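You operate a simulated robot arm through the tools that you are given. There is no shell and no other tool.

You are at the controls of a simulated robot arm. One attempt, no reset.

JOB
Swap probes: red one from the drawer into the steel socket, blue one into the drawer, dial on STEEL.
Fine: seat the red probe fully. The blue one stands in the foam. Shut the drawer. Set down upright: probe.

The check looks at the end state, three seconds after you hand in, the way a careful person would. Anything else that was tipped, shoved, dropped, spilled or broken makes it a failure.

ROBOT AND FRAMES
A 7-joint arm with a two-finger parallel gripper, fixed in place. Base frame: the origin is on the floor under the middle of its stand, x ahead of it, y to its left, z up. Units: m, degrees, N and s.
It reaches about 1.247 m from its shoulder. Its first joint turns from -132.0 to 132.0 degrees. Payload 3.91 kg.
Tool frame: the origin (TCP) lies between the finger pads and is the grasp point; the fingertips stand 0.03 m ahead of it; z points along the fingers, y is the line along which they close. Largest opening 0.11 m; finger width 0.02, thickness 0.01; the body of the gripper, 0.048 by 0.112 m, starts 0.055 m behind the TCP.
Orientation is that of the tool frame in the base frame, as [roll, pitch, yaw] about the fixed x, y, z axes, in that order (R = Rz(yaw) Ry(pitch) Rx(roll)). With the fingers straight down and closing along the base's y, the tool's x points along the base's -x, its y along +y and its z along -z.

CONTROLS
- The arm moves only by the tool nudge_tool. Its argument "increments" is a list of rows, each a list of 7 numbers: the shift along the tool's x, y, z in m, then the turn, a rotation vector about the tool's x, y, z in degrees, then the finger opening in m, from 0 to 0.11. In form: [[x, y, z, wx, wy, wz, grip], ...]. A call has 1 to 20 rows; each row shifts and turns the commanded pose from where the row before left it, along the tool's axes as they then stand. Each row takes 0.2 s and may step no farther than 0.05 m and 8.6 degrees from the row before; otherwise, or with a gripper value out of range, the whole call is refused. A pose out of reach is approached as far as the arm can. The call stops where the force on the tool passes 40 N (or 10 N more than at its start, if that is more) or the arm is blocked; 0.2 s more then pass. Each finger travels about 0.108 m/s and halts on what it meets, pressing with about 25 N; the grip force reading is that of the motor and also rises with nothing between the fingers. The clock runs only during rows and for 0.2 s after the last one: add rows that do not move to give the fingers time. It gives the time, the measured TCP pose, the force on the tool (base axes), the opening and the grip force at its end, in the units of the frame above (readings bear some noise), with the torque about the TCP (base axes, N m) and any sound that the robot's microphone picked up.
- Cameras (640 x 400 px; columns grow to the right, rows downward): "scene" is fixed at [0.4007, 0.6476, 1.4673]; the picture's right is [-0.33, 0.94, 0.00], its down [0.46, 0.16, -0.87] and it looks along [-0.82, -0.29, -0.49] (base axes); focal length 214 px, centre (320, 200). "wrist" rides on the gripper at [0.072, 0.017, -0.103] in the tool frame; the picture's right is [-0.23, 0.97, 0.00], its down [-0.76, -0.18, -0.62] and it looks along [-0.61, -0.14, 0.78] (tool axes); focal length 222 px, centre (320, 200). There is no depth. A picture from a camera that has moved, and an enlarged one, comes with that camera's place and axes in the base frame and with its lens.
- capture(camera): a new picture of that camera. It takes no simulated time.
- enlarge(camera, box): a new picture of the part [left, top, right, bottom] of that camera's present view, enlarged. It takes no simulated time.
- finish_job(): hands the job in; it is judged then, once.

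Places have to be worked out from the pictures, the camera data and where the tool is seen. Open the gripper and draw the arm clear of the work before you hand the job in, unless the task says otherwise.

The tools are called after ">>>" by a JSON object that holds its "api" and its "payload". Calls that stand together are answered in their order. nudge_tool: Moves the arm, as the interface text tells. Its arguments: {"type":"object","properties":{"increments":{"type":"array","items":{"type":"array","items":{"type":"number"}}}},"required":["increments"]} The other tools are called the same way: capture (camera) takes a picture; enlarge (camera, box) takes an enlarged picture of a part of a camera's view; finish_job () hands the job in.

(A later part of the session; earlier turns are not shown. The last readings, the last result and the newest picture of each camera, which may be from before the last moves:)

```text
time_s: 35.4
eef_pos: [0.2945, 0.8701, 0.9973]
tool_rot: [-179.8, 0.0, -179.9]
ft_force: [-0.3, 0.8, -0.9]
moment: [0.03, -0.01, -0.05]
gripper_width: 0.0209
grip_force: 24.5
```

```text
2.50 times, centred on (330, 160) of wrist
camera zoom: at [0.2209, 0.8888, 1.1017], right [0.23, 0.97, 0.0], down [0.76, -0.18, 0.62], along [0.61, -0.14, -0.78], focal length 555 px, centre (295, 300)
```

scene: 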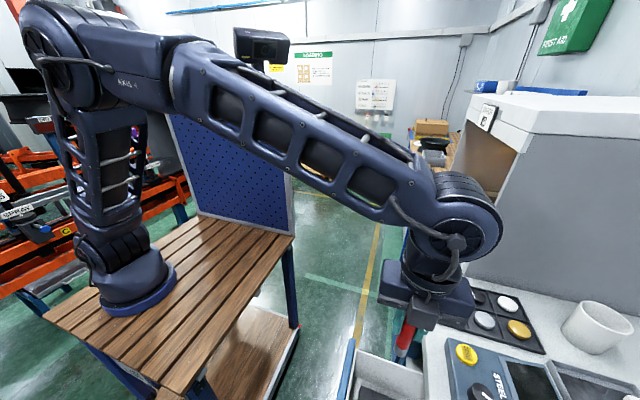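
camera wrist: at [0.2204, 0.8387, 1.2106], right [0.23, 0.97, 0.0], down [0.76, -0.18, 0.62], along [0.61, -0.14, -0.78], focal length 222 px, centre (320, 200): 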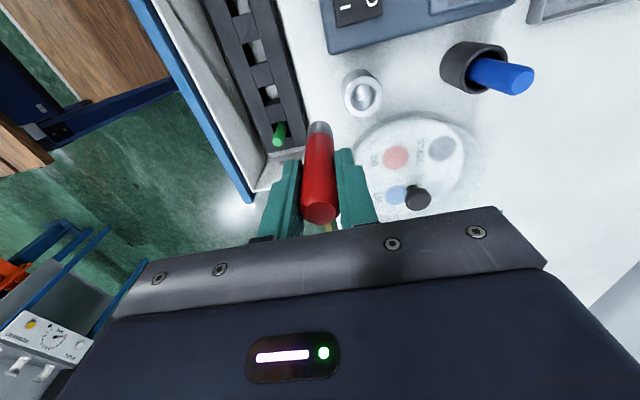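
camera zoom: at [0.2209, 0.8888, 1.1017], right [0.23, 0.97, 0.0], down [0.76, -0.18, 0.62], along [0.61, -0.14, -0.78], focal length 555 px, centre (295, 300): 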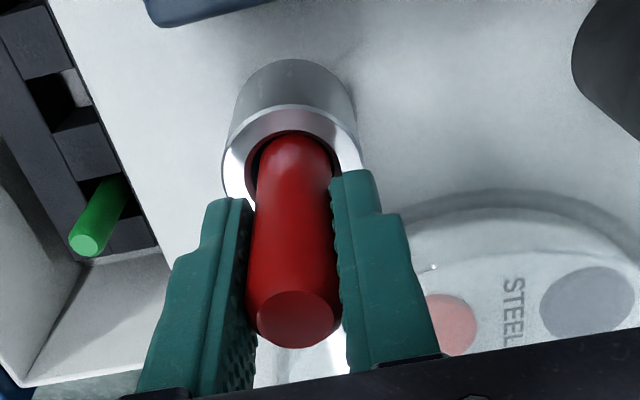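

Still free of contact, tip well inside. I go on in 4 mm steps until it bottoms.

>>> {"api": "nudge_tool", "payload": {"increments": [[0, 0, 0.004, 0, 0, 0, 0.0], [0, 0, 0.004, 0, 0, 0, 0.0], [0, 0, 0.003, 0, 0, 0, 0.0], [0, 0, 0, 0, 0, 0, 0.0]]}}

>>> {"api": "enlarge", "payload": {"camera": "wrist", "box": [240, 80, 420, 240]}}

```text
time_s: 36.5
eef_pos: [0.2935, 0.8724, 0.9905]
tool_rot: [179.9, 0.1, 180.0]
ft_force: [0.5, -6.1, 5.9]
moment: [-0.56, -0.04, 0.01]
gripper_width: 0.0209
grip_force: 25.7
stopped in row 4: the force on the tool passed its limit at 41 N (the readings are from after the stop); the commanded pose is now the measured one
```

```text
2.50 times, centred on (330, 160) of wrist
camera zoom: at [0.221, 0.8889, 1.0942], right [0.23, 0.97, 0.0], down [0.76, -0.18, 0.62], along [0.61, -0.14, -0.78], focal length 555 px, centre (295, 300)
```

zoom: 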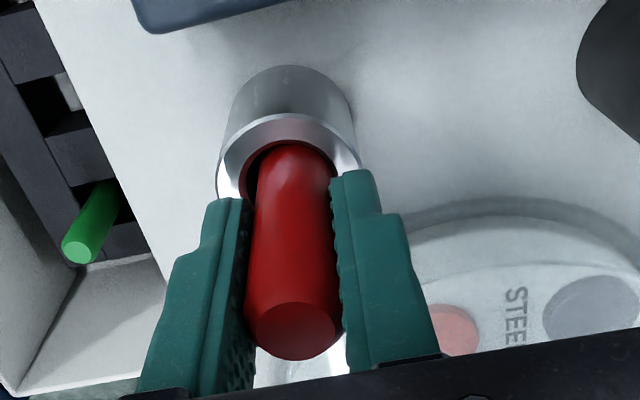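

It stopped at TCP z≈0.990 with the tip at about bench level, leaning slightly against the bore. I relieve the side load, then let go and check how it sits.

>>> {"api": "nudge_tool", "payload": {"increments": [[0, -0.0015, 0, 0, 0, 0, 0.0], [0, 0, 0, 0, 0, 0, 0.0]]}}

>>> {"api": "enlarge", "payload": {"camera": "wrist", "box": [240, 80, 420, 240]}}

```text
time_s: 37.1
eef_pos: [0.294, 0.8716, 0.9922]
tool_rot: [179.8, 0.0, 180.0]
ft_force: [3.1, 4.6, 12.0]
moment: [0.35, -0.12, -0.01]
gripper_width: 0.0208
grip_force: 24.6
```

```text
2.50 times, centred on (330, 160) of wrist
camera zoom: at [0.2203, 0.8877, 1.0944], right [0.23, 0.97, 0.0], down [0.76, -0.18, 0.62], along [0.61, -0.14, -0.78], focal length 555 px, centre (295, 300)
```

zoom: 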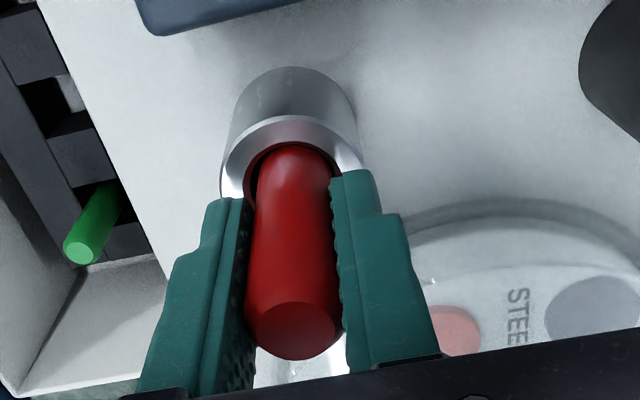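

Side load is now small. I open the fingers to let the probe settle in the socket.

>>> {"api": "nudge_tool", "payload": {"increments": [[0, 0, 0, 0, 0, 0, 0.025], [0, 0, 0, 0, 0, 0, 0.03], [0, 0, 0, 0, 0, 0, 0.04], [0, 0, 0, 0, 0, 0, 0.045], [0, 0, 0, 0, 0, 0, 0.045]]}}

>>> {"api": "enlarge", "payload": {"camera": "wrist", "box": [240, 80, 420, 240]}}

```text
time_s: 38.4
eef_pos: [0.2939, 0.8701, 0.9888]
tool_rot: [179.9, 0.1, 180.0]
ft_force: [-0.9, 0.1, -0.2]
moment: [0.01, 0.0, -0.01]
gripper_width: 0.0452
grip_force: 0.0
```

```text
2.50 times, centred on (330, 160) of wrist
camera zoom: at [0.2204, 0.8878, 1.0931], right [0.23, 0.97, 0.0], down [0.76, -0.18, 0.62], along [0.61, -0.14, -0.78], focal length 555 px, centre (295, 300)
```

zoom: 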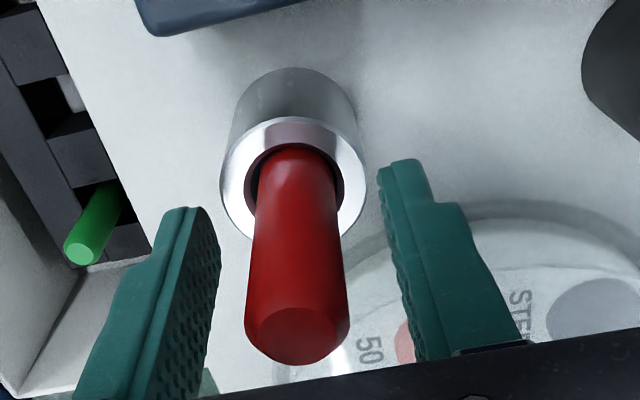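

The probe stands upright in the bore, top at about z≈1.01. I rise clear and compare its height with the blue one's, then I'll test by pressing on it.

>>> {"api": "nudge_tool", "payload": {"increments": [[0, 0, -0.02, 0, 0, 0, 0.045], [0, 0, -0.03, 0, 0, 0, 0.045], [0, 0, -0.03, 0, 0, 0, 0.045], [0, 0, -0.03, 0, 0, 0, 0.045], [0.03, 0.02, -0.02, 0, 0, 0, 0.045], [0.03, 0.02, 0, 0, 0, 0, 0.045], [0, 0, 0, 0, 0, 0, 0.045]]}}

>>> {"api": "capture", "payload": {"camera": "wrist"}}

>>> {"api": "enlarge", "payload": {"camera": "wrist", "box": [240, 60, 500, 220]}}

```text
time_s: 40.0
eef_pos: [0.2343, 0.9089, 1.1199]
tool_rot: [179.9, 0.0, 179.9]
ft_force: [0.2, -0.7, -0.2]
moment: [-0.02, -0.03, -0.06]
gripper_width: 0.0451
grip_force: 0.0
```

```text
taken
camera wrist: at [0.1606, 0.9277, 1.2239], right [0.23, 0.97, 0.0], down [0.76, -0.18, 0.62], along [0.61, -0.14, -0.78], focal length 222 px, centre (320, 200)
```

wrist: 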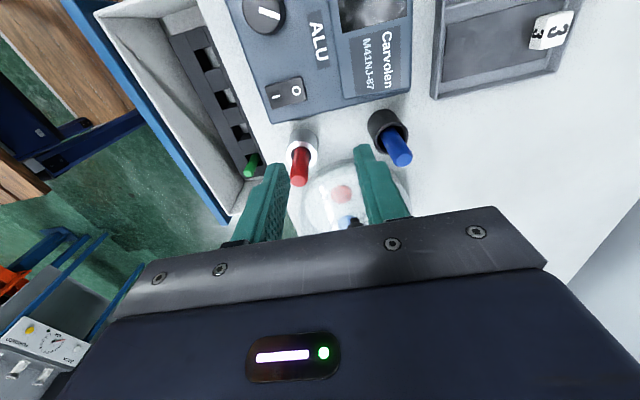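

```text
2.46 times, centred on (370, 140) of wrist
camera zoom: at [0.1606, 0.9277, 1.2239], right [0.23, 0.97, 0.0], down [0.76, -0.18, 0.62], along [0.61, -0.14, -0.78], focal length 547 px, centre (197, 348)
```

zoom: 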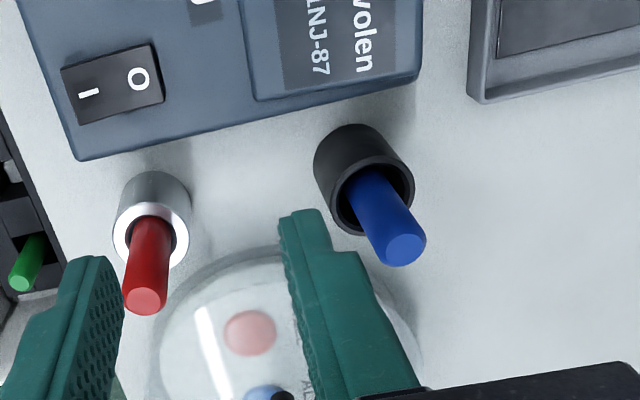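

Red and blue tops are both at z≈1.007–1.008, so red looks fully seated. I close the fingers and press gently on its top to confirm.

>>> {"api": "nudge_tool", "payload": {"increments": [[-0.03, -0.0193, 0, 0, 0, 0, 0.0], [-0.0297, -0.0193, 0, 0, 0, 0, 0.0], [0, 0, 0.03, 0, 0, 0, 0.0], [0, 0, 0.03, 0, 0, 0, 0.0], [0, 0, 0.008, 0, 0, 0, 0.0], [0, 0, 0, 0, 0, 0, 0.0]]}}

>>> {"api": "enlarge", "payload": {"camera": "wrist", "box": [240, 80, 420, 240]}}

```text
time_s: 41.4
eef_pos: [0.2943, 0.8728, 1.0514]
tool_rot: [179.9, 0.0, -180.0]
ft_force: [-0.2, 0.3, -0.3]
moment: [-0.01, -0.01, 0.03]
gripper_width: 0.0
grip_force: 25.1
```

```text
2.50 times, centred on (330, 160) of wrist
camera zoom: at [0.2205, 0.889, 1.1551], right [0.23, 0.97, 0.0], down [0.76, -0.18, 0.62], along [0.61, -0.14, -0.78], focal length 555 px, centre (295, 300)
```

zoom: 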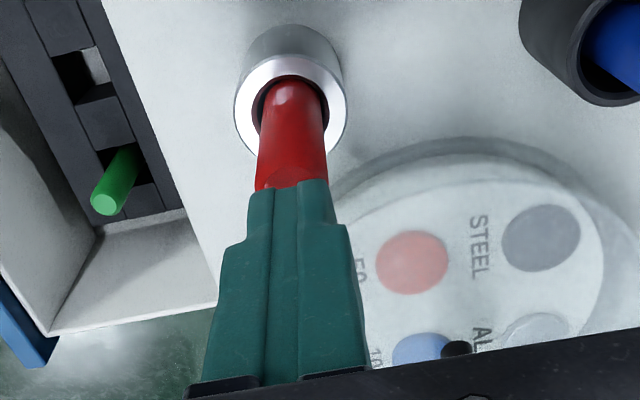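

The fingertips are right above the probe's top. I press down in millimetre steps.

>>> {"api": "nudge_tool", "payload": {"increments": [[0, 0, 0.005, 0, 0, 0, 0.0], [0, 0, 0.004, 0, 0, 0, 0.0], [0, 0, 0.002, 0, 0, 0, 0.0], [0, 0, 0.002, 0, 0, 0, 0.0], [0, 0, 0, 0, 0, 0, 0.0]]}}

```text
time_s: 42.5
eef_pos: [0.2942, 0.8733, 1.04]
tool_rot: [179.8, 0.1, 180.0]
ft_force: [-0.2, 1.1, 25.5]
moment: [0.03, -0.01, 0.0]
gripper_width: 0.0
grip_force: 25.2
```

Contact at fingertip z≈1.010 with 25 N and no give. I push another millimetre to be sure.

>>> {"api": "nudge_tool", "payload": {"increments": [[0, 0, 0.001, 0, 0, 0, 0.0], [0, 0, 0, 0, 0, 0, 0.0]]}}

```text
time_s: 43.2
eef_pos: [0.2926, 0.873, 1.0404]
tool_rot: [179.6, 0.1, 179.9]
ft_force: [0.2, -0.9, 7.3]
moment: [-0.04, 0.01, -0.01]
gripper_width: 0.0001
grip_force: 24.6
stopped in row 2: the force on the tool passed its limit at 41 N (the readings are from after the stop); the commanded pose is now the measured one
```

No movement at 41 N: red is bottomed out. I rise and go above the blue probe with the fingers opened to 60 mm.

>>> {"api": "nudge_tool", "payload": {"increments": [[0, 0, -0.02, 0, 0, 0, 0.0], [0, 0, -0.035, 0, 0, 0, 0.0], [0, 0, -0.035, 0, 0, 0, 0.02], [-0.0015, 0.03, 0, 0, 0, 0, 0.04], [-0.001, 0.03, 0, 0, 0, 0, 0.06], [0, 0.03, 0, 0, 0, 0, 0.06], [0, 0.027, 0, 0, 0, 0, 0.06], [0, 0, 0, 0, 0, 0, 0.06]]}}

>>> {"api": "capture", "payload": {"camera": "wrist"}}

>>> {"api": "enlarge", "payload": {"camera": "wrist", "box": [220, 60, 420, 220]}}

```text
time_s: 45.0
eef_pos: [0.2893, 0.9166, 1.1203]
tool_rot: [179.7, 0.0, -180.0]
ft_force: [1.0, 0.2, 0.0]
moment: [-0.03, 0.0, 0.01]
gripper_width: 0.0599
grip_force: 0.0
out of reach, approached as far as the arm can: row 5, 6, 7
```

```text
taken
camera wrist: at [0.2165, 0.9336, 1.2234], right [0.23, 0.97, 0.0], down [0.76, -0.18, 0.62], along [0.61, -0.14, -0.78], focal length 222 px, centre (320, 200)
```

wrist: 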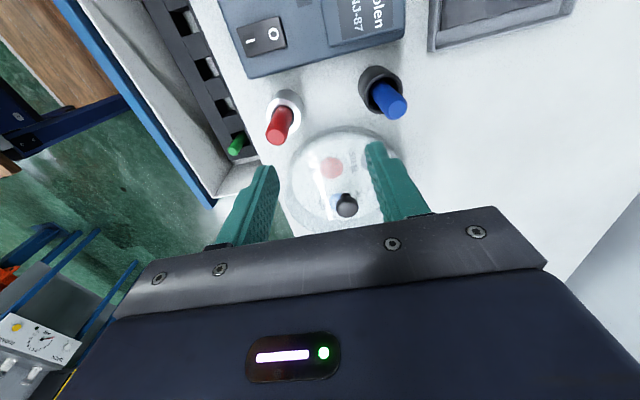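

```text
2.50 times, centred on (320, 140) of wrist
camera zoom: at [0.2165, 0.9336, 1.2234], right [0.23, 0.97, 0.0], down [0.76, -0.18, 0.62], along [0.61, -0.14, -0.78], focal length 555 px, centre (320, 350)
```

zoom: 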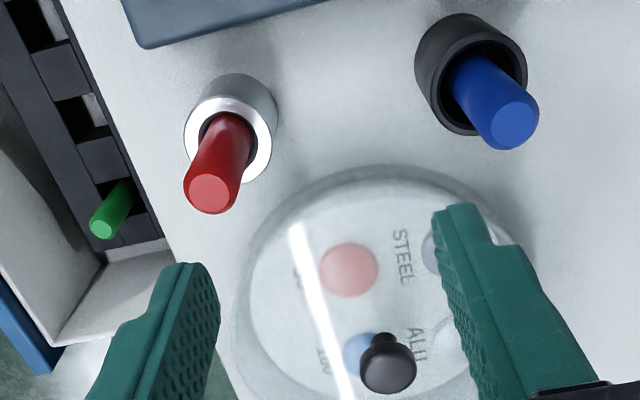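

Straight-down, the arm runs out of reach at y≈0.917, so the blue probe (y≈0.99) needs a forward-leaning tool. I back off in −y first, then will yaw +90° and tilt 30° so the fingers close along x around the vertical probe.

>>> {"api": "nudge_tool", "payload": {"increments": [[0, -0.04, 0, 0, 0, 0, 0.06], [0, -0.04, 0, 0, 0, 0, 0.06], [0, -0.04, 0, 0, 0, 0, 0.06], [0, -0.04, -0.01, 0, 0, 0, 0.06], [0, -0.04, -0.01, 0, 0, 0, 0.06], [0, -0.04, -0.01, 0, 0, 0, 0.06], [0, 0, 0, 0, 0, 0, 0.06]]}}

```text
time_s: 46.6
eef_pos: [0.3213, 0.8798, 1.208]
tool_rot: [179.8, 0.2, 179.9]
ft_force: [0.1, 0.0, 0.3]
moment: [-0.01, -0.01, 0.03]
gripper_width: 0.0598
grip_force: 0.0
out of reach, approached as far as the arm can: row 1, 2, 3, 4, 5, 6
```

The pose drifted oddly while flagged out of reach. I wait one idle row and look before moving further.

>>> {"api": "nudge_tool", "payload": {"increments": [[0, 0, 0, 0, 0, 0, 0.06], [0, 0, 0, 0, 0, 0, 0.06]]}}

>>> {"api": "capture", "payload": {"camera": "scene"}}

>>> {"api": "capture", "payload": {"camera": "wrist"}}

```text
time_s: 47.2
eef_pos: [0.3204, 0.8804, 1.2075]
tool_rot: [179.8, 0.2, 179.9]
ft_force: [0.2, -0.1, 0.7]
moment: [-0.01, 0.04, 0.0]
gripper_width: 0.0599
grip_force: 0.0
```

```text
taken
```

scene: 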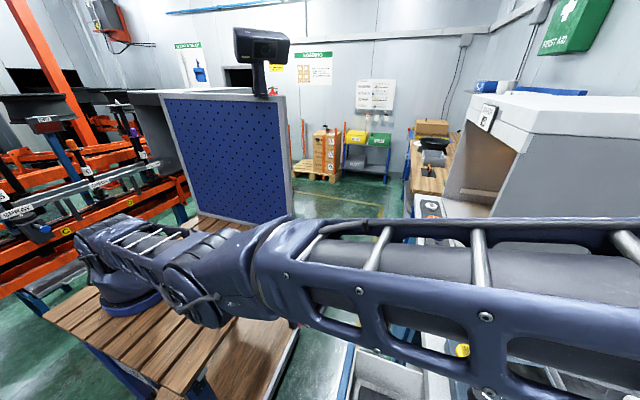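

```text
taken
camera wrist: at [0.2476, 0.8973, 1.311], right [0.23, 0.97, 0.0], down [0.76, -0.18, 0.62], along [0.61, -0.14, -0.78], focal length 222 px, centre (320, 200)
```

wrist: 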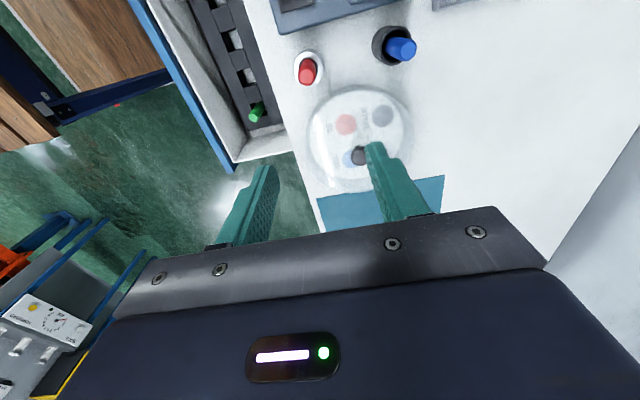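

The arm is stretched nearly straight; the commanded pose now seems to equal the measured one. I retreat in small steps toward the base.

>>> {"api": "nudge_tool", "payload": {"increments": [[0, -0.02, 0, 0, 0, 0, 0.06], [0, -0.02, 0, 0, 0, 0, 0.06]]}}

```text
time_s: 47.8
eef_pos: [0.3233, 0.8765, 1.2135]
tool_rot: [179.8, 0.1, 180.0]
ft_force: [-0.2, -0.4, 0.6]
moment: [0.0, 0.02, -0.02]
gripper_width: 0.0599
grip_force: 0.0
out of reach, approached as far as the arm can: row 1, 2
```

The arm slides along its fully-stretched sphere instead of bending. I command moves exactly radially inward (toward the shoulder) so the elbow has to bend.

>>> {"api": "nudge_tool", "payload": {"increments": [[0.0085, -0.0455, 0.0163, 0, 0, 0, 0.06], [0.0085, -0.0455, 0.0163, 0, 0, 0, 0.06], [0.0085, -0.0455, 0.0163, 0, 0, 0, 0.06]]}}

```text
time_s: 48.6
eef_pos: [0.3235, 0.8777, 1.213]
tool_rot: [179.8, 0.1, 179.9]
ft_force: [0.8, 0.5, 0.0]
moment: [0.02, 0.03, -0.01]
gripper_width: 0.06
grip_force: 0.1
out of reach, approached as far as the arm can: row 1, 2, 3
```

Still stuck. I test a sideways move (−x) to find out which directions the arm can follow from here.

>>> {"api": "nudge_tool", "payload": {"increments": [[0.03, 0, 0, 0, 0, 0, 0.06], [0.03, 0, 0, 0, 0, 0, 0.06]]}}

>>> {"api": "capture", "payload": {"camera": "scene"}}

```text
time_s: 49.2
eef_pos: [0.2655, 0.8849, 1.2145]
tool_rot: [179.8, 0.1, 179.9]
ft_force: [0.5, 1.1, -0.8]
moment: [0.0, 0.04, 0.0]
gripper_width: 0.0599
grip_force: 0.0
out of reach, approached as far as the arm can: row 1, 2
```

```text
taken
```

scene: 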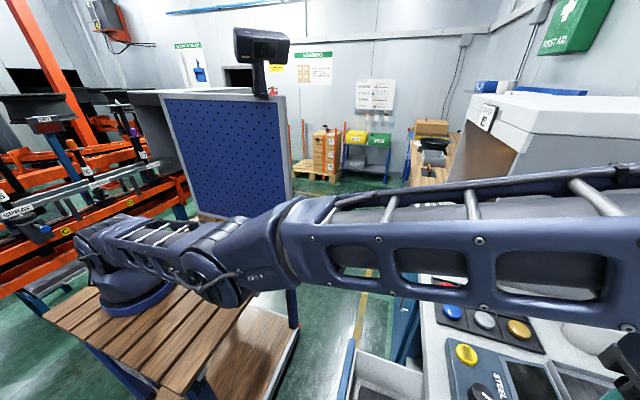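

Sideways works, staying on the stretched sphere. Since −y drove it upward (wrong way for the elbow to flex), I command mostly downward and slightly inward, still well above the probes.

>>> {"api": "nudge_tool", "payload": {"increments": [[0, -0.01, 0.025, 0, 0, 0, 0.06], [0, -0.01, 0.025, 0, 0, 0, 0.06]]}}

```text
time_s: 49.8
eef_pos: [0.2689, 0.8991, 1.1769]
tool_rot: [179.9, 0.1, 179.9]
ft_force: [0.0, -0.2, 0.8]
moment: [0.05, 0.0, -0.01]
gripper_width: 0.0599
grip_force: 0.2
out of reach, approached as far as the arm can: row 1, 2
```

It still stays on the sphere. I try the other lateral direction (+x) combined with inward motion.

>>> {"api": "nudge_tool", "payload": {"increments": [[-0.04, -0.01, 0, 0, 0, 0, 0.06], [-0.04, -0.01, 0, 0, 0, 0, 0.06]]}}

```text
time_s: 50.4
eef_pos: [0.3469, 0.8843, 1.1802]
tool_rot: [179.8, 0.0, 180.0]
ft_force: [0.0, 0.7, 0.2]
moment: [-0.02, -0.06, -0.01]
gripper_width: 0.0599
grip_force: 0.0
out of reach, approached as far as the arm can: row 1
```

The second row was not flagged, so the arm has begun to bend. I continue with small inward steps.

>>> {"api": "nudge_tool", "payload": {"increments": [[-0.01, -0.01, 0, 0, 0, 0, 0.06], [-0.01, -0.01, 0, 0, 0, 0, 0.06], [0, -0.01, 0, 0, 0, 0, 0.06]]}}

```text
time_s: 51.2
eef_pos: [0.3742, 0.8753, 1.189]
tool_rot: [179.8, 0.1, 180.0]
ft_force: [-0.5, 0.3, 0.2]
moment: [-0.01, 0.03, 0.0]
gripper_width: 0.06
grip_force: 0.1
out of reach, approached as far as the arm can: row 1, 2, 3
```

I try purely radial inward steps from this new configuration.

>>> {"api": "nudge_tool", "payload": {"increments": [[0.0088, -0.041, 0.0163, 0, 0, 0, 0.06], [0.0088, -0.041, 0.0163, 0, 0, 0, 0.06]]}}

>>> {"api": "capture", "payload": {"camera": "scene"}}

```text
time_s: 51.8
eef_pos: [0.3741, 0.8768, 1.1884]
tool_rot: [179.8, 0.1, -180.0]
ft_force: [-0.4, 0.6, -0.1]
moment: [0.0, -0.01, 0.03]
gripper_width: 0.0601
grip_force: 0.1
out of reach, approached as far as the arm can: row 1, 2
```

```text
taken
```

scene: 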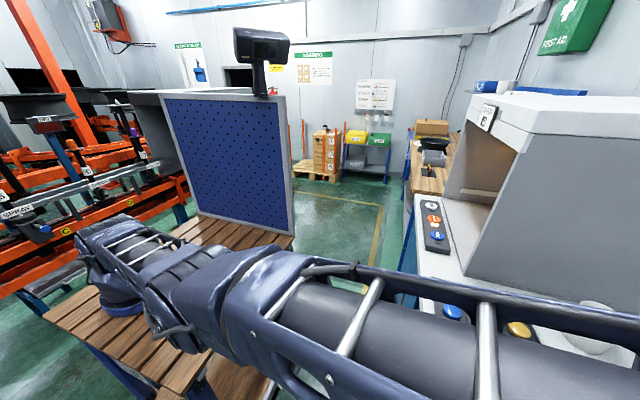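

Still locked straight. I try a pure tangential-down step followed at once by radial inward steps, so a slight elbow flex can grow.

>>> {"api": "nudge_tool", "payload": {"increments": [[-0.0034, 0.016, 0.042, 0, 0, 0, 0.06], [0.0088, -0.042, 0.012, 0, 0, 0, 0.06], [0.0088, -0.042, 0.012, 0, 0, 0, 0.06]]}}

```text
time_s: 52.6
eef_pos: [0.3622, 0.8103, 1.1189]
tool_rot: [179.8, 0.1, 179.9]
ft_force: [0.3, -0.5, -2.4]
moment: [0.02, 0.02, -0.04]
gripper_width: 0.0599
grip_force: 0.1
```

That freed it: now at (0.362, 0.810, 1.119) with no flag. I retreat a little more and check the arm's posture.

>>> {"api": "nudge_tool", "payload": {"increments": [[0.01, -0.03, 0, 0, 0, 0, 0.06], [0.01, -0.03, 0, 0, 0, 0, 0.06], [0.01, -0.03, 0, 0, 0, 0, 0.06]]}}

>>> {"api": "capture", "payload": {"camera": "scene"}}

>>> {"api": "capture", "payload": {"camera": "wrist"}}

```text
time_s: 53.4
eef_pos: [0.3288, 0.7202, 1.1235]
tool_rot: [179.8, 0.1, -180.0]
ft_force: [-0.3, 0.6, -1.2]
moment: [0.0, 0.02, 0.02]
gripper_width: 0.0598
grip_force: 0.0
```

```text
taken
```

scene: 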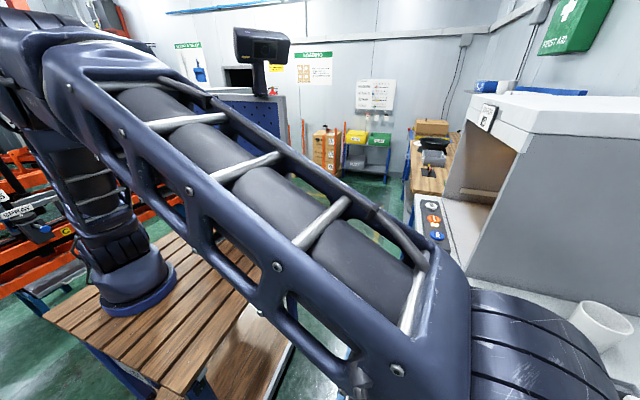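

```text
taken
camera wrist: at [0.2566, 0.7373, 1.2259], right [0.23, 0.97, 0.0], down [0.76, -0.18, 0.62], along [0.61, -0.14, -0.78], focal length 222 px, centre (320, 200)
```

wrist: 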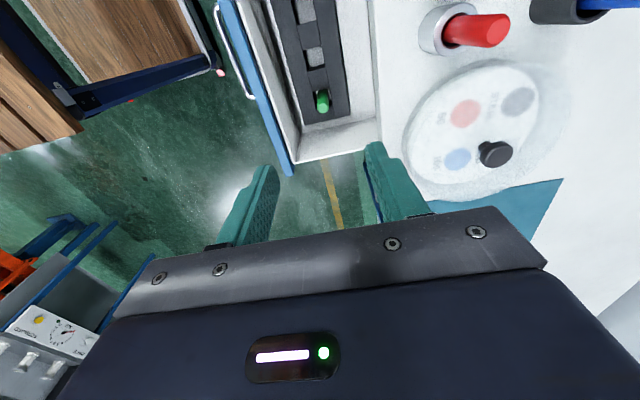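

The arm is back in its elbow-up posture. I now yaw the tool +90° here (tool y → +x) to prepare the forward-leaning grasp.

>>> {"api": "nudge_tool", "payload": {"increments": [[0, 0, -0.01, 0, 0, 8.2, 0.06], [0, 0, -0.01, 0, 0, 8.2, 0.06], [0, 0, -0.01, 0, 0, 8.2, 0.06], [0, 0, 0, 0, 0, 8.2, 0.06], [0, 0, 0, 0, 0, 8.2, 0.06], [0, 0, 0, 0, 0, 8.2, 0.06], [0, 0, 0, 0, 0, 8.2, 0.06], [0, 0, 0, 0, 0, 8.2, 0.06], [0, 0, 0, 0, 0, 8.2, 0.06], [0, 0, 0, 0, 0, 8.2, 0.06], [0, 0, 0, 0, 0, 8, 0.06]]}}

>>> {"api": "capture", "payload": {"camera": "scene"}}

>>> {"api": "capture", "payload": {"camera": "wrist"}}

```text
time_s: 55.8
eef_pos: [0.331, 0.7211, 1.1534]
tool_rot: [179.9, -0.2, 89.7]
ft_force: [0.6, -0.6, 0.4]
moment: [-0.02, 0.02, 0.0]
gripper_width: 0.06
grip_force: 0.0
```

```text
taken
```

scene: 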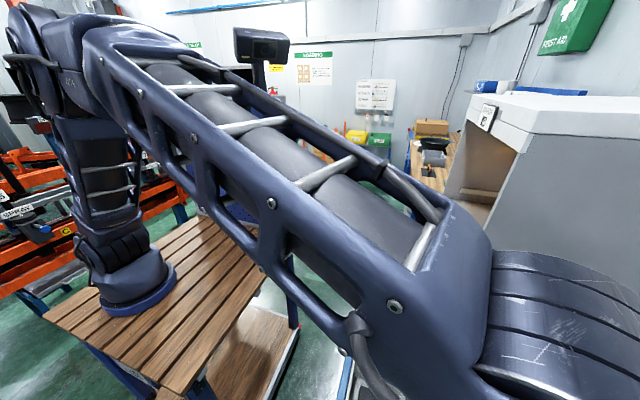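

```text
taken
camera wrist: at [0.3481, 0.792, 1.257], right [0.97, -0.23, 0.0], down [-0.18, -0.76, 0.62], along [-0.14, -0.6, -0.79], focal length 222 px, centre (320, 200)
```

wrist: 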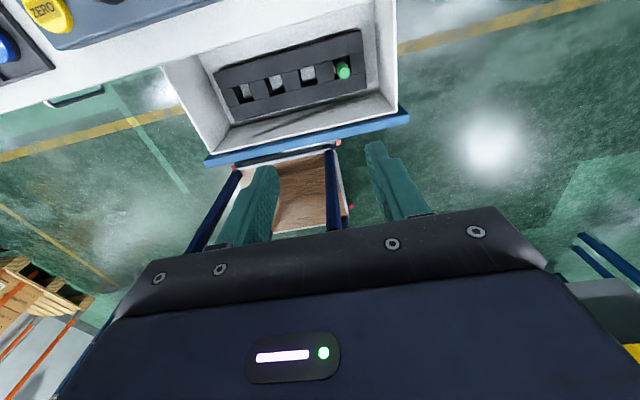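

Yaw worked; from here the camera looks back into the drawer. I enlarge to refine the hole positions while I'm here.

>>> {"api": "enlarge", "payload": {"camera": "wrist", "box": [150, 0, 430, 175]}}

```text
2.29 times, centred on (290, 88) of wrist
camera zoom: at [0.3481, 0.792, 1.257], right [0.97, -0.23, 0.0], down [-0.18, -0.76, 0.62], along [-0.14, -0.6, -0.79], focal length 508 px, centre (389, 457)
```

zoom: 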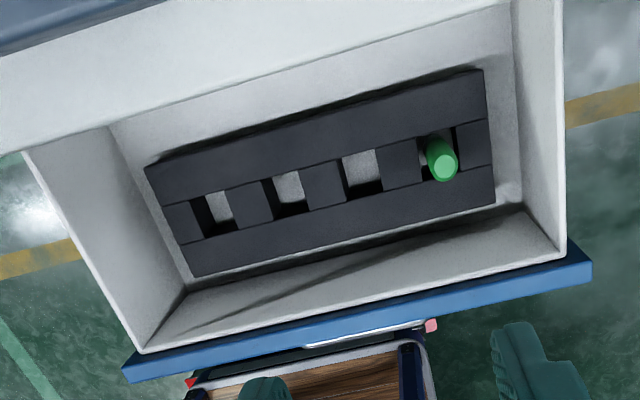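

Holes are at x≈0.164, 0.236, 0.305 with y≈0.714. Now I tilt the tool 30° forward and move part of the way toward the blue probe.

>>> {"api": "nudge_tool", "payload": {"increments": [[0, 0, 0, 0, 7.5, 0, 0.06], [0, 0, 0, 0, 7.5, 0, 0.06], [0, 0, 0, 0, 7.5, 0, 0.06], [0, 0, 0, 0, 7.5, 0, 0.06], [0.0309, -0.005, 0.0233, 0, 0, 0, 0.06], [0.0309, -0.005, 0.0233, 0, 0, 0, 0.06], [0.0309, -0.005, 0.0233, 0, 0, 0, 0.06], [0.0309, -0.005, 0.0233, 0, 0, 0, 0.06], [0, 0, 0, 0, 0, 0, 0.06]]}}

>>> {"api": "capture", "payload": {"camera": "wrist"}}

>>> {"api": "capture", "payload": {"camera": "scene"}}

```text
time_s: 57.8
eef_pos: [0.3141, 0.8742, 1.1362]
tool_rot: [179.9, -30.3, 90.0]
ft_force: [0.4, 0.2, -0.3]
moment: [0.0, 0.0, -0.03]
gripper_width: 0.0602
grip_force: 0.1
```

```text
taken
camera wrist: at [0.3304, 0.8849, 1.2624], right [0.97, -0.2, -0.11], down [-0.18, -0.97, 0.15], along [-0.14, -0.13, -0.98], focal length 222 px, centre (320, 200)
```

wrist: 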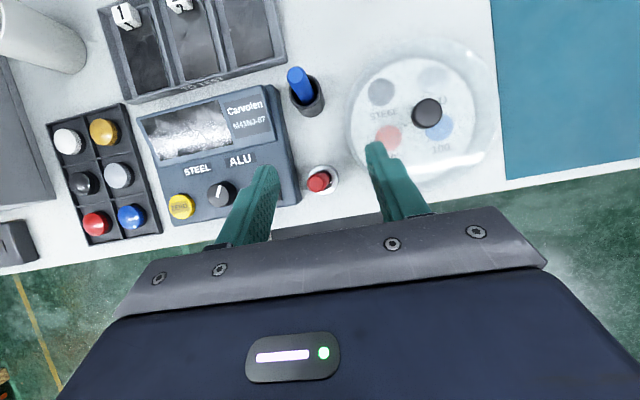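

```text
taken
```

scene: 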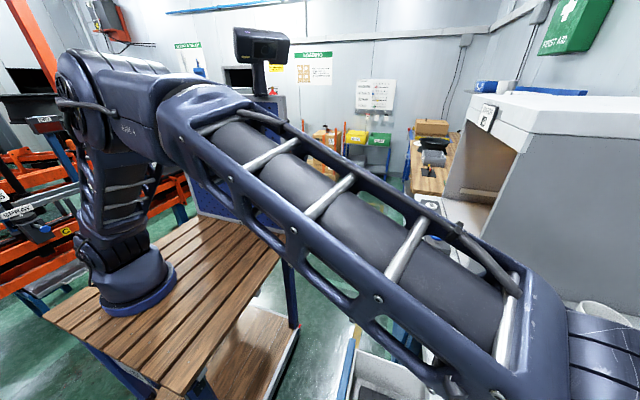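

This gives an excellent overhead view of blue, red and the dial. I enlarge it to measure.

>>> {"api": "enlarge", "payload": {"camera": "wrist", "box": [130, 40, 370, 230]}}

```text
2.11 times, centred on (250, 135) of wrist
camera zoom: at [0.3304, 0.8849, 1.2624], right [0.97, -0.2, -0.11], down [-0.18, -0.97, 0.15], along [-0.14, -0.13, -0.98], focal length 468 px, centre (467, 337)
```

zoom: 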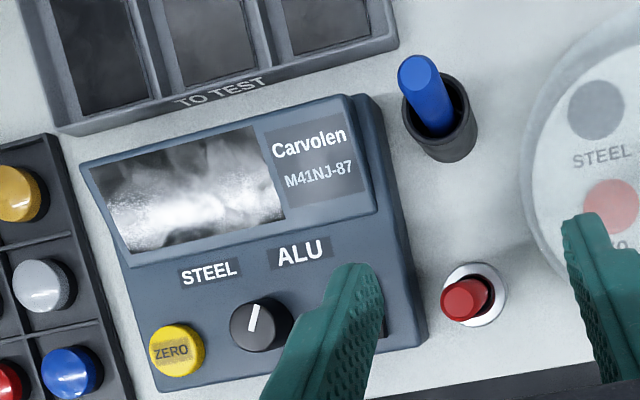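

Blue's axis is at (0.295, 0.990), red confirmed at (0.295, 0.870), and the dial pointer is about 25–30° toward ALU. I move to a point above the blue probe, straddling it along x.

>>> {"api": "nudge_tool", "payload": {"increments": [[0.0273, -0.0063, 0.0298, 0, 0, 0, 0.06], [0.0273, -0.0063, 0.0298, 0, 0, 0, 0.06], [0.0273, -0.0063, 0.0298, 0, 0, 0, 0.06], [0, 0, 0, 0, 0, 0, 0.06]]}}

>>> {"api": "capture", "payload": {"camera": "wrist"}}

>>> {"api": "enlarge", "payload": {"camera": "wrist", "box": [220, 80, 420, 240]}}

```text
time_s: 58.8
eef_pos: [0.2933, 0.9879, 1.0975]
tool_rot: [179.9, -30.3, 90.0]
ft_force: [0.2, 0.5, -0.5]
moment: [-0.02, 0.01, 0.03]
gripper_width: 0.0601
grip_force: 0.0
```

```text
taken
camera wrist: at [0.3092, 0.9984, 1.2241], right [0.97, -0.2, -0.11], down [-0.18, -0.97, 0.15], along [-0.14, -0.13, -0.98], focal length 222 px, centre (320, 200)
```

wrist: 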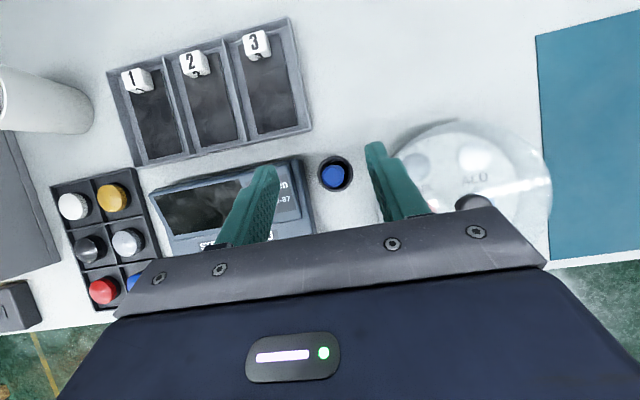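

```text
2.50 times, centred on (320, 160) of wrist
camera zoom: at [0.3092, 0.9984, 1.2241], right [0.97, -0.2, -0.11], down [-0.18, -0.97, 0.15], along [-0.14, -0.13, -0.98], focal length 555 px, centre (320, 300)
```

zoom: 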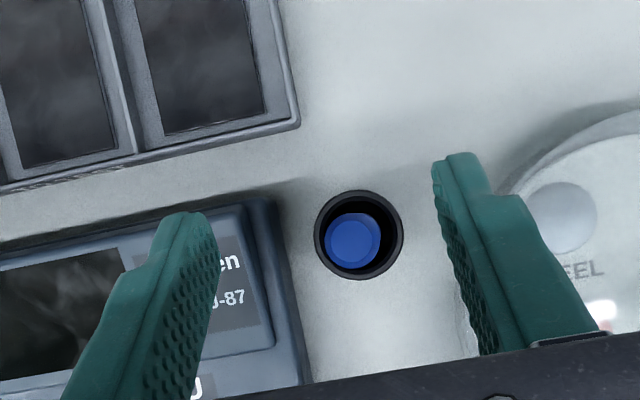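

The blue probe's axis is at (0.2948, 0.9896). I correct by under 2 mm and descend vertically to z≈0.987 with a 50 mm opening.

>>> {"api": "nudge_tool", "payload": {"increments": [[-0.0136, 0.0015, 0.0241, 0, 0, 0, 0.05], [-0.0136, 0, 0.0241, 0, 0, 0, 0.05], [-0.0136, 0, 0.0241, 0, 0, 0, 0.05], [-0.0136, 0, 0.0241, 0, 0, 0, 0.05], [0, 0, 0, 0, 0, 0, 0.05]]}}

>>> {"api": "capture", "payload": {"camera": "wrist"}}

>>> {"api": "enlarge", "payload": {"camera": "wrist", "box": [220, 100, 420, 240]}}

```text
time_s: 60.0
eef_pos: [0.2946, 0.9902, 0.9888]
tool_rot: [180.0, -30.4, 90.0]
ft_force: [-0.1, 0.4, 0.8]
moment: [0.01, 0.01, -0.02]
gripper_width: 0.0503
grip_force: 0.1
```

```text
taken
camera wrist: at [0.3116, 1.0013, 1.1146], right [0.97, -0.2, -0.11], down [-0.18, -0.97, 0.15], along [-0.14, -0.13, -0.98], focal length 222 px, centre (320, 200)
```

wrist: 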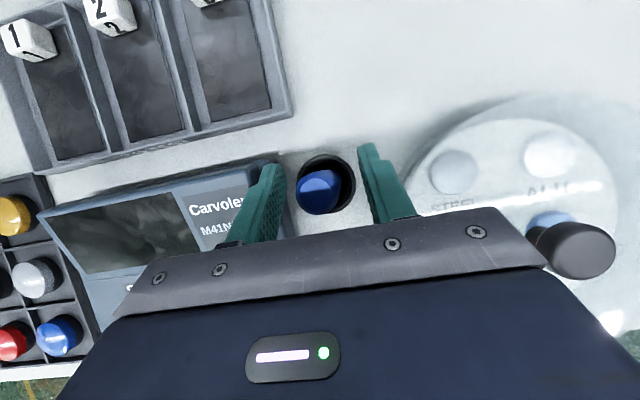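

```text
2.86 times, centred on (320, 170) of wrist
camera zoom: at [0.3116, 1.0013, 1.1146], right [0.97, -0.2, -0.11], down [-0.18, -0.97, 0.15], along [-0.14, -0.13, -0.98], focal length 635 px, centre (320, 286)
```

zoom: 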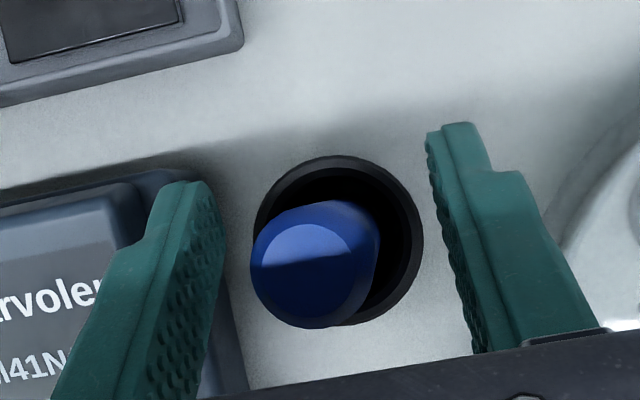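

The probe stands between the pads. I close the gripper on it.

>>> {"api": "nudge_tool", "payload": {"increments": [[0, 0, 0, 0, 0, 0, 0.03], [0, 0, 0, 0, 0, 0, 0.01], [0, 0, 0, 0, 0, 0, 0.0], [0, 0, 0, 0, 0, 0, 0.0]]}}

>>> {"api": "enlarge", "payload": {"camera": "wrist", "box": [220, 100, 420, 240]}}

```text
time_s: 61.0
eef_pos: [0.2948, 0.9904, 0.9891]
tool_rot: [179.9, -30.3, 90.0]
ft_force: [-0.2, -0.4, -0.1]
moment: [-0.03, -0.03, 0.0]
gripper_width: 0.021
grip_force: 24.9
```

```text
2.86 times, centred on (320, 170) of wrist
camera zoom: at [0.3116, 1.0014, 1.1149], right [0.97, -0.2, -0.11], down [-0.18, -0.97, 0.15], along [-0.14, -0.13, -0.98], focal length 635 px, centre (320, 286)
```

zoom: 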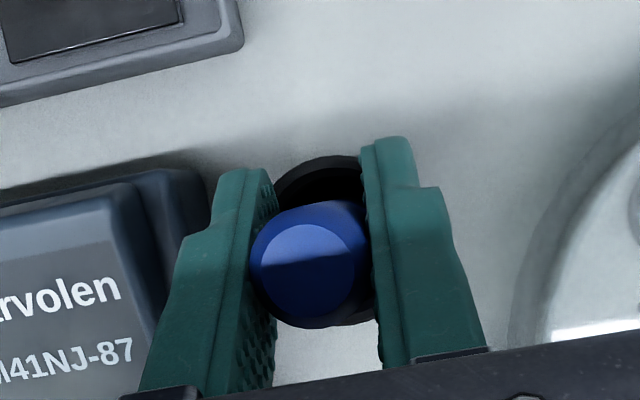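

Firm grip at 21 mm. I lift vertically until the tip clears the black socket, then ease back 50 mm and lift further.

>>> {"api": "nudge_tool", "payload": {"increments": [[0.005, 0, -0.0086, 0, 0, 0, 0.0], [0.0076, 0, -0.013, 0, 0, 0, 0.0], [0.01, 0, -0.0173, 0, 0, 0, 0.0], [0.01, 0, -0.0173, 0, 0, 0, 0.0], [0.0076, 0, -0.013, 0, 0, 0, 0.0], [0, 0, 0, 0, 0, 0, 0.0]]}}

>>> {"api": "enlarge", "payload": {"camera": "wrist", "box": [200, 80, 440, 240]}}

```text
time_s: 62.4
eef_pos: [0.2951, 0.9936, 1.0696]
tool_rot: [180.0, -30.3, 90.1]
ft_force: [-0.3, -0.1, -1.3]
moment: [0.02, 0.0, 0.0]
gripper_width: 0.0208
grip_force: 24.6
```

```text
2.50 times, centred on (320, 160) of wrist
camera zoom: at [0.3109, 1.0031, 1.1952], right [0.97, -0.2, -0.11], down [-0.18, -0.97, 0.15], along [-0.14, -0.13, -0.98], focal length 555 px, centre (320, 300)
```

zoom: 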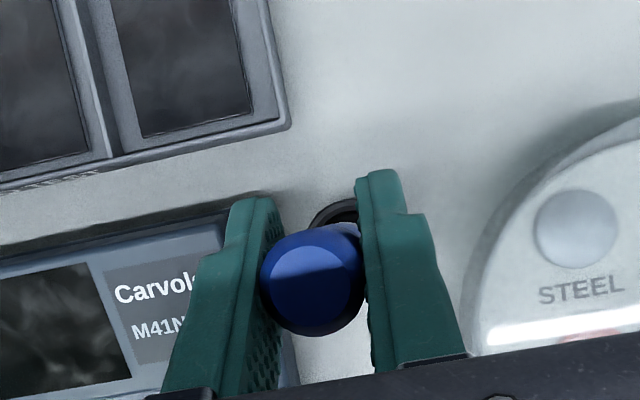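

The probe is clear of the socket. I ease back 50 mm with a slight lift, then lift to about z≈1.15.

>>> {"api": "nudge_tool", "payload": {"increments": [[-0.0166, 0, -0.0212, 0, 0, 0, 0.0], [-0.0166, 0, -0.0212, 0, 0, 0, 0.0], [0.01, 0, -0.0173, 0, 0, 0, 0.0], [0.01, 0, -0.0173, 0, 0, 0, 0.0], [0.01, 0, -0.0173, 0, 0, 0, 0.0], [0, 0, 0, 0, 0, 0, 0.0]]}}

>>> {"api": "capture", "payload": {"camera": "wrist"}}

```text
time_s: 63.8
eef_pos: [0.2946, 0.9433, 1.1499]
tool_rot: [179.9, -30.2, 90.0]
ft_force: [0.3, 0.5, -1.1]
moment: [0.01, -0.04, -0.01]
gripper_width: 0.021
grip_force: 24.9
```

```text
taken
camera wrist: at [0.3107, 0.9526, 1.2745], right [0.97, -0.2, -0.11], down [-0.18, -0.97, 0.15], along [-0.14, -0.13, -0.98], focal length 222 px, centre (320, 200)
```

wrist: 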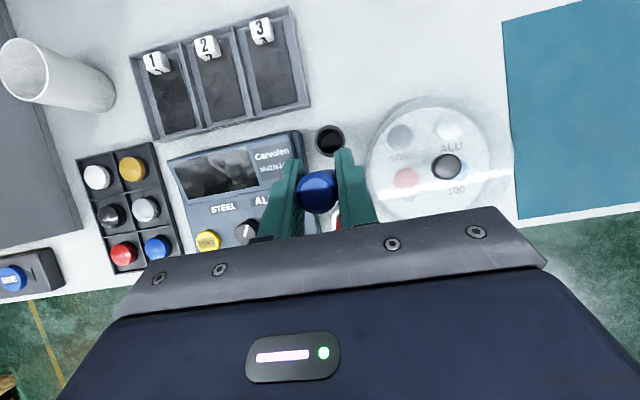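

Clear of everything. I carry the blue probe back over the drawer, above the second foam hole.

>>> {"api": "nudge_tool", "payload": {"increments": [[-0.0328, -0.01, -0.0192, 0, 0, 0, 0.0], [-0.0328, -0.01, -0.0192, 0, 0, 0, 0.0], [-0.0328, -0.01, -0.0192, 0, 0, 0, 0.0], [-0.0328, -0.01, -0.0192, 0, 0, 0, 0.0], [-0.0328, -0.01, -0.0192, 0, 0, 0, 0.0], [-0.0328, -0.01, -0.0192, 0, 0, 0, 0.0], [0, 0, 0, 0, 0, 0, 0.0]]}}

>>> {"api": "capture", "payload": {"camera": "wrist"}}

>>> {"api": "enlarge", "payload": {"camera": "wrist", "box": [220, 80, 480, 240]}}

>>> {"api": "capture", "payload": {"camera": "scene"}}

```text
time_s: 65.4
eef_pos: [0.2345, 0.7125, 1.1499]
tool_rot: [179.9, -30.4, 90.0]
ft_force: [0.2, 0.3, -0.1]
moment: [-0.01, -0.02, 0.02]
gripper_width: 0.0211
grip_force: 24.5
```

```text
taken
camera wrist: at [0.2502, 0.7235, 1.2753], right [0.97, -0.2, -0.11], down [-0.18, -0.97, 0.15], along [-0.14, -0.13, -0.98], focal length 222 px, centre (320, 200)
```

wrist: 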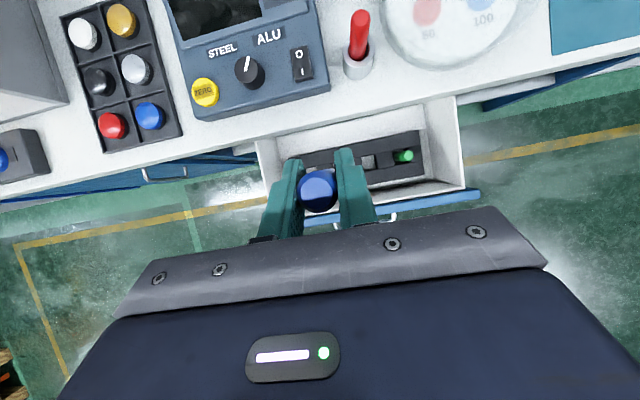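

```text
2.46 times, centred on (350, 160) of wrist
camera zoom: at [0.2502, 0.7235, 1.2753], right [0.97, -0.2, -0.11], down [-0.18, -0.97, 0.15], along [-0.14, -0.13, -0.98], focal length 547 px, centre (246, 298)
```

zoom: 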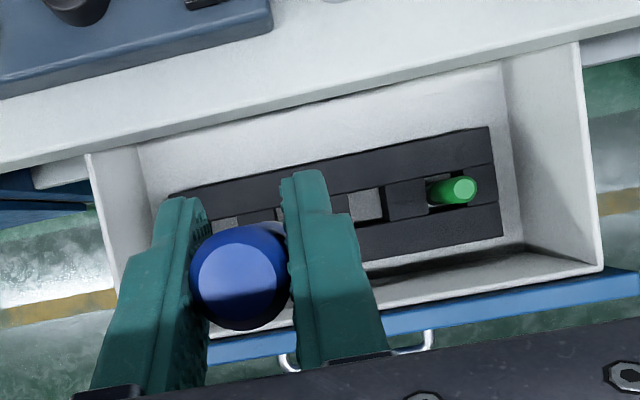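

```text
taken
```

scene: 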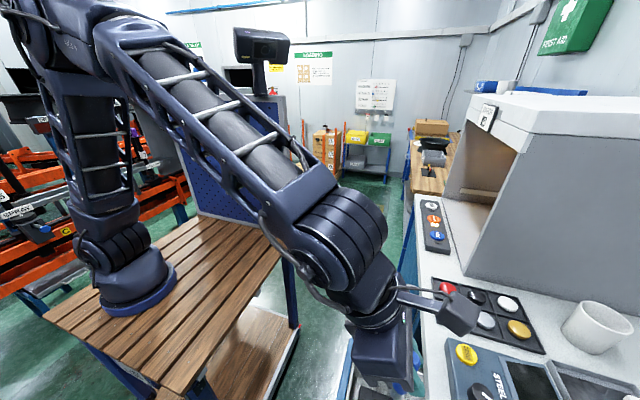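

The wrist camera is a physical box, but with this lean it stays about 7 cm from the bench edge. I correct y by 4 mm and lower until the tip is a few cm above the foam.

>>> {"api": "nudge_tool", "payload": {"increments": [[-0.0167, 0.0005, 0.0365, 0, 0, 0, 0.0], [-0.0202, 0, 0.0345, 0, 0, 0, 0.0], [-0.0202, 0, 0.0345, 0, 0, 0, 0.0], [-0.0202, 0, 0.0345, 0, 0, 0, 0.0], [-0.0202, 0, 0.0345, 0, 0, 0, 0.0], [-0.0202, 0, 0.0345, 0, 0, 0, 0.0], [0, 0, 0, 0, 0, 0, 0.0]]}}

>>> {"api": "capture", "payload": {"camera": "wrist"}}

>>> {"api": "enlarge", "payload": {"camera": "wrist", "box": [200, 60, 520, 240]}}

>>> {"api": "capture", "payload": {"camera": "scene"}}

```text
time_s: 67.0
eef_pos: [0.2364, 0.7168, 0.9083]
tool_rot: [179.8, -30.3, 90.0]
ft_force: [0.2, -0.4, -1.3]
moment: [0.05, -0.01, 0.0]
gripper_width: 0.0211
grip_force: 24.8
```

```text
taken
camera wrist: at [0.2522, 0.728, 1.0355], right [0.97, -0.2, -0.11], down [-0.18, -0.97, 0.15], along [-0.14, -0.13, -0.98], focal length 222 px, centre (320, 200)
```

wrist: 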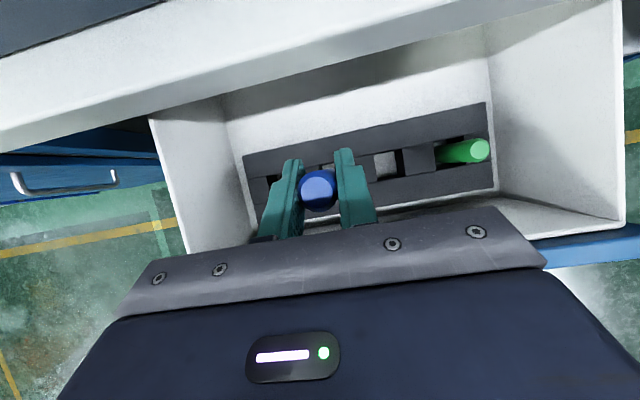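

```text
2.00 times, centred on (360, 150) of wrist
camera zoom: at [0.2522, 0.728, 1.0355], right [0.97, -0.2, -0.11], down [-0.18, -0.97, 0.15], along [-0.14, -0.13, -0.98], focal length 444 px, centre (240, 300)
```

zoom: 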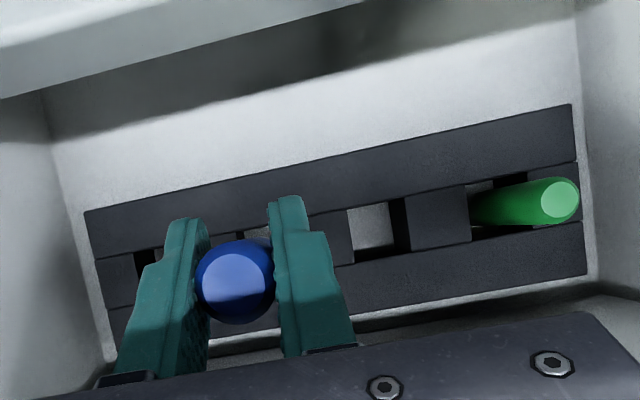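

```text
taken
```

scene: 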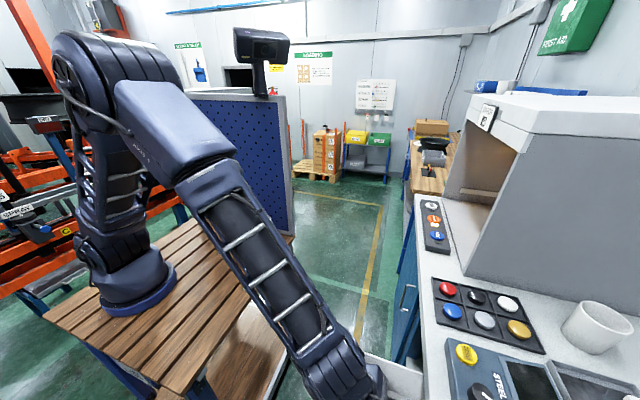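

Hole 2 should be at (0.235, 0.7175), matching the probe axis within about 1 mm. I lower slowly into the hole while watching forces.

>>> {"api": "nudge_tool", "payload": {"increments": [[-0.0096, -0.0012, 0.0175, 0, 0, 0, 0.0], [-0.0101, 0, 0.0173, 0, 0, 0, 0.0], [-0.0076, 0, 0.013, 0, 0, 0, 0.0], [-0.005, 0, 0.0086, 0, 0, 0, 0.0], [0, 0, 0, 0, 0, 0, 0.0]]}}

>>> {"api": "enlarge", "payload": {"camera": "wrist", "box": [200, 60, 520, 240]}}

```text
time_s: 68.2
eef_pos: [0.2346, 0.7173, 0.8435]
tool_rot: [179.9, -30.3, 90.0]
ft_force: [-1.0, 1.1, -1.0]
moment: [0.01, 0.03, -0.01]
gripper_width: 0.0211
grip_force: 25.3
```

```text
2.00 times, centred on (360, 150) of wrist
camera zoom: at [0.251, 0.7279, 0.9695], right [0.97, -0.2, -0.11], down [-0.18, -0.97, 0.15], along [-0.14, -0.13, -0.98], focal length 444 px, centre (240, 300)
```

zoom: 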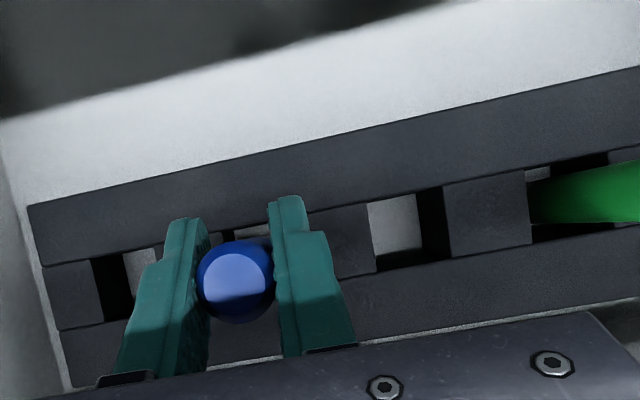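

The tip is at the foam surface, centred with hole 2 (mean of its neighbours gives (0.234, 0.720)). I continue down in 1 cm steps.

>>> {"api": "nudge_tool", "payload": {"increments": [[-0.0042, 0, 0.0091, 0, 0, 0, 0.0], [-0.005, 0, 0.0086, 0, 0, 0, 0.0], [-0.005, 0, 0.0086, 0, 0, 0, 0.0], [-0.005, 0, 0.0086, 0, 0, 0, 0.0], [0, 0, 0, 0, 0, 0, 0.0]]}}

>>> {"api": "enlarge", "payload": {"camera": "wrist", "box": [200, 60, 520, 240]}}

```text
time_s: 69.4
eef_pos: [0.2346, 0.7172, 0.804]
tool_rot: [180.0, -30.3, 90.0]
ft_force: [-1.3, -0.5, -0.2]
moment: [-0.09, -0.03, -0.03]
gripper_width: 0.021
grip_force: 25.0
```

```text
2.00 times, centred on (360, 150) of wrist
camera zoom: at [0.251, 0.7279, 0.9301], right [0.97, -0.2, -0.11], down [-0.18, -0.97, 0.15], along [-0.14, -0.13, -0.98], focal length 444 px, centre (240, 300)
```

zoom: 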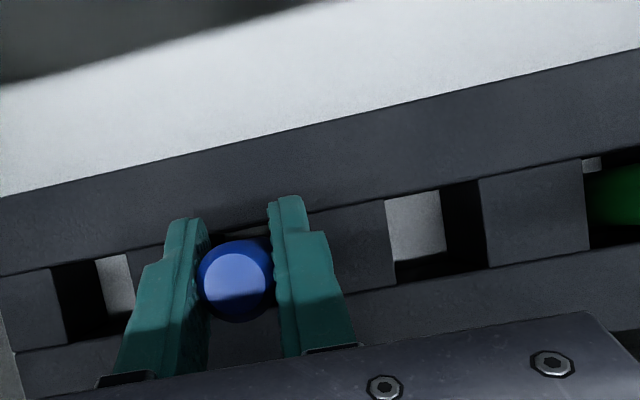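

No contact yet, tip well inside the hole. I go down the last 15 mm in small steps.

>>> {"api": "nudge_tool", "payload": {"increments": [[-0.0025, 0, 0.0043, 0, 0, 0, 0.0], [-0.0025, 0, 0.0043, 0, 0, 0, 0.0], [-0.002, 0, 0.0035, 0, 0, 0, 0.0], [0, 0, 0, 0, 0, 0, 0.0]]}}

```text
time_s: 70.4
eef_pos: [0.2354, 0.7189, 0.7916]
tool_rot: [179.8, -30.4, 89.9]
ft_force: [1.8, 0.5, 33.2]
moment: [-1.38, 0.62, 0.02]
gripper_width: 0.0211
grip_force: 25.3
```

It bottomed at about the same depth as the red one had. I take the pressure off by 1.5 mm and open the fingers.

>>> {"api": "nudge_tool", "payload": {"increments": [[0.0008, 0, -0.0014, 0, 0, 0, 0.0], [0, 0, 0, 0, 0, 0, 0.0], [0, 0, 0, 0, 0, 0, 0.025], [0, 0, 0, 0, 0, 0, 0.035], [0, 0, 0, 0, 0, 0, 0.045], [0, 0, 0, 0, 0, 0, 0.045]]}}

>>> {"api": "enlarge", "payload": {"camera": "wrist", "box": [200, 60, 520, 240]}}

```text
time_s: 71.8
eef_pos: [0.2362, 0.7181, 0.7914]
tool_rot: [180.0, -30.3, 89.9]
ft_force: [0.1, -0.6, 0.5]
moment: [0.01, -0.02, 0.03]
gripper_width: 0.045
grip_force: 0.1
```

```text
2.00 times, centred on (360, 150) of wrist
camera zoom: at [0.2508, 0.7289, 0.9168], right [0.97, -0.2, -0.11], down [-0.18, -0.97, 0.15], along [-0.14, -0.13, -0.98], focal length 444 px, centre (240, 300)
```

zoom: 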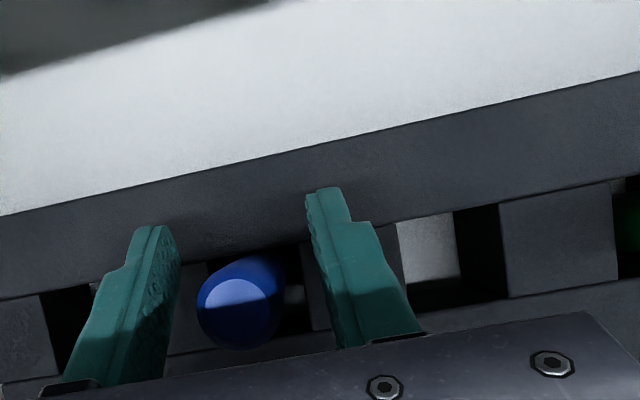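

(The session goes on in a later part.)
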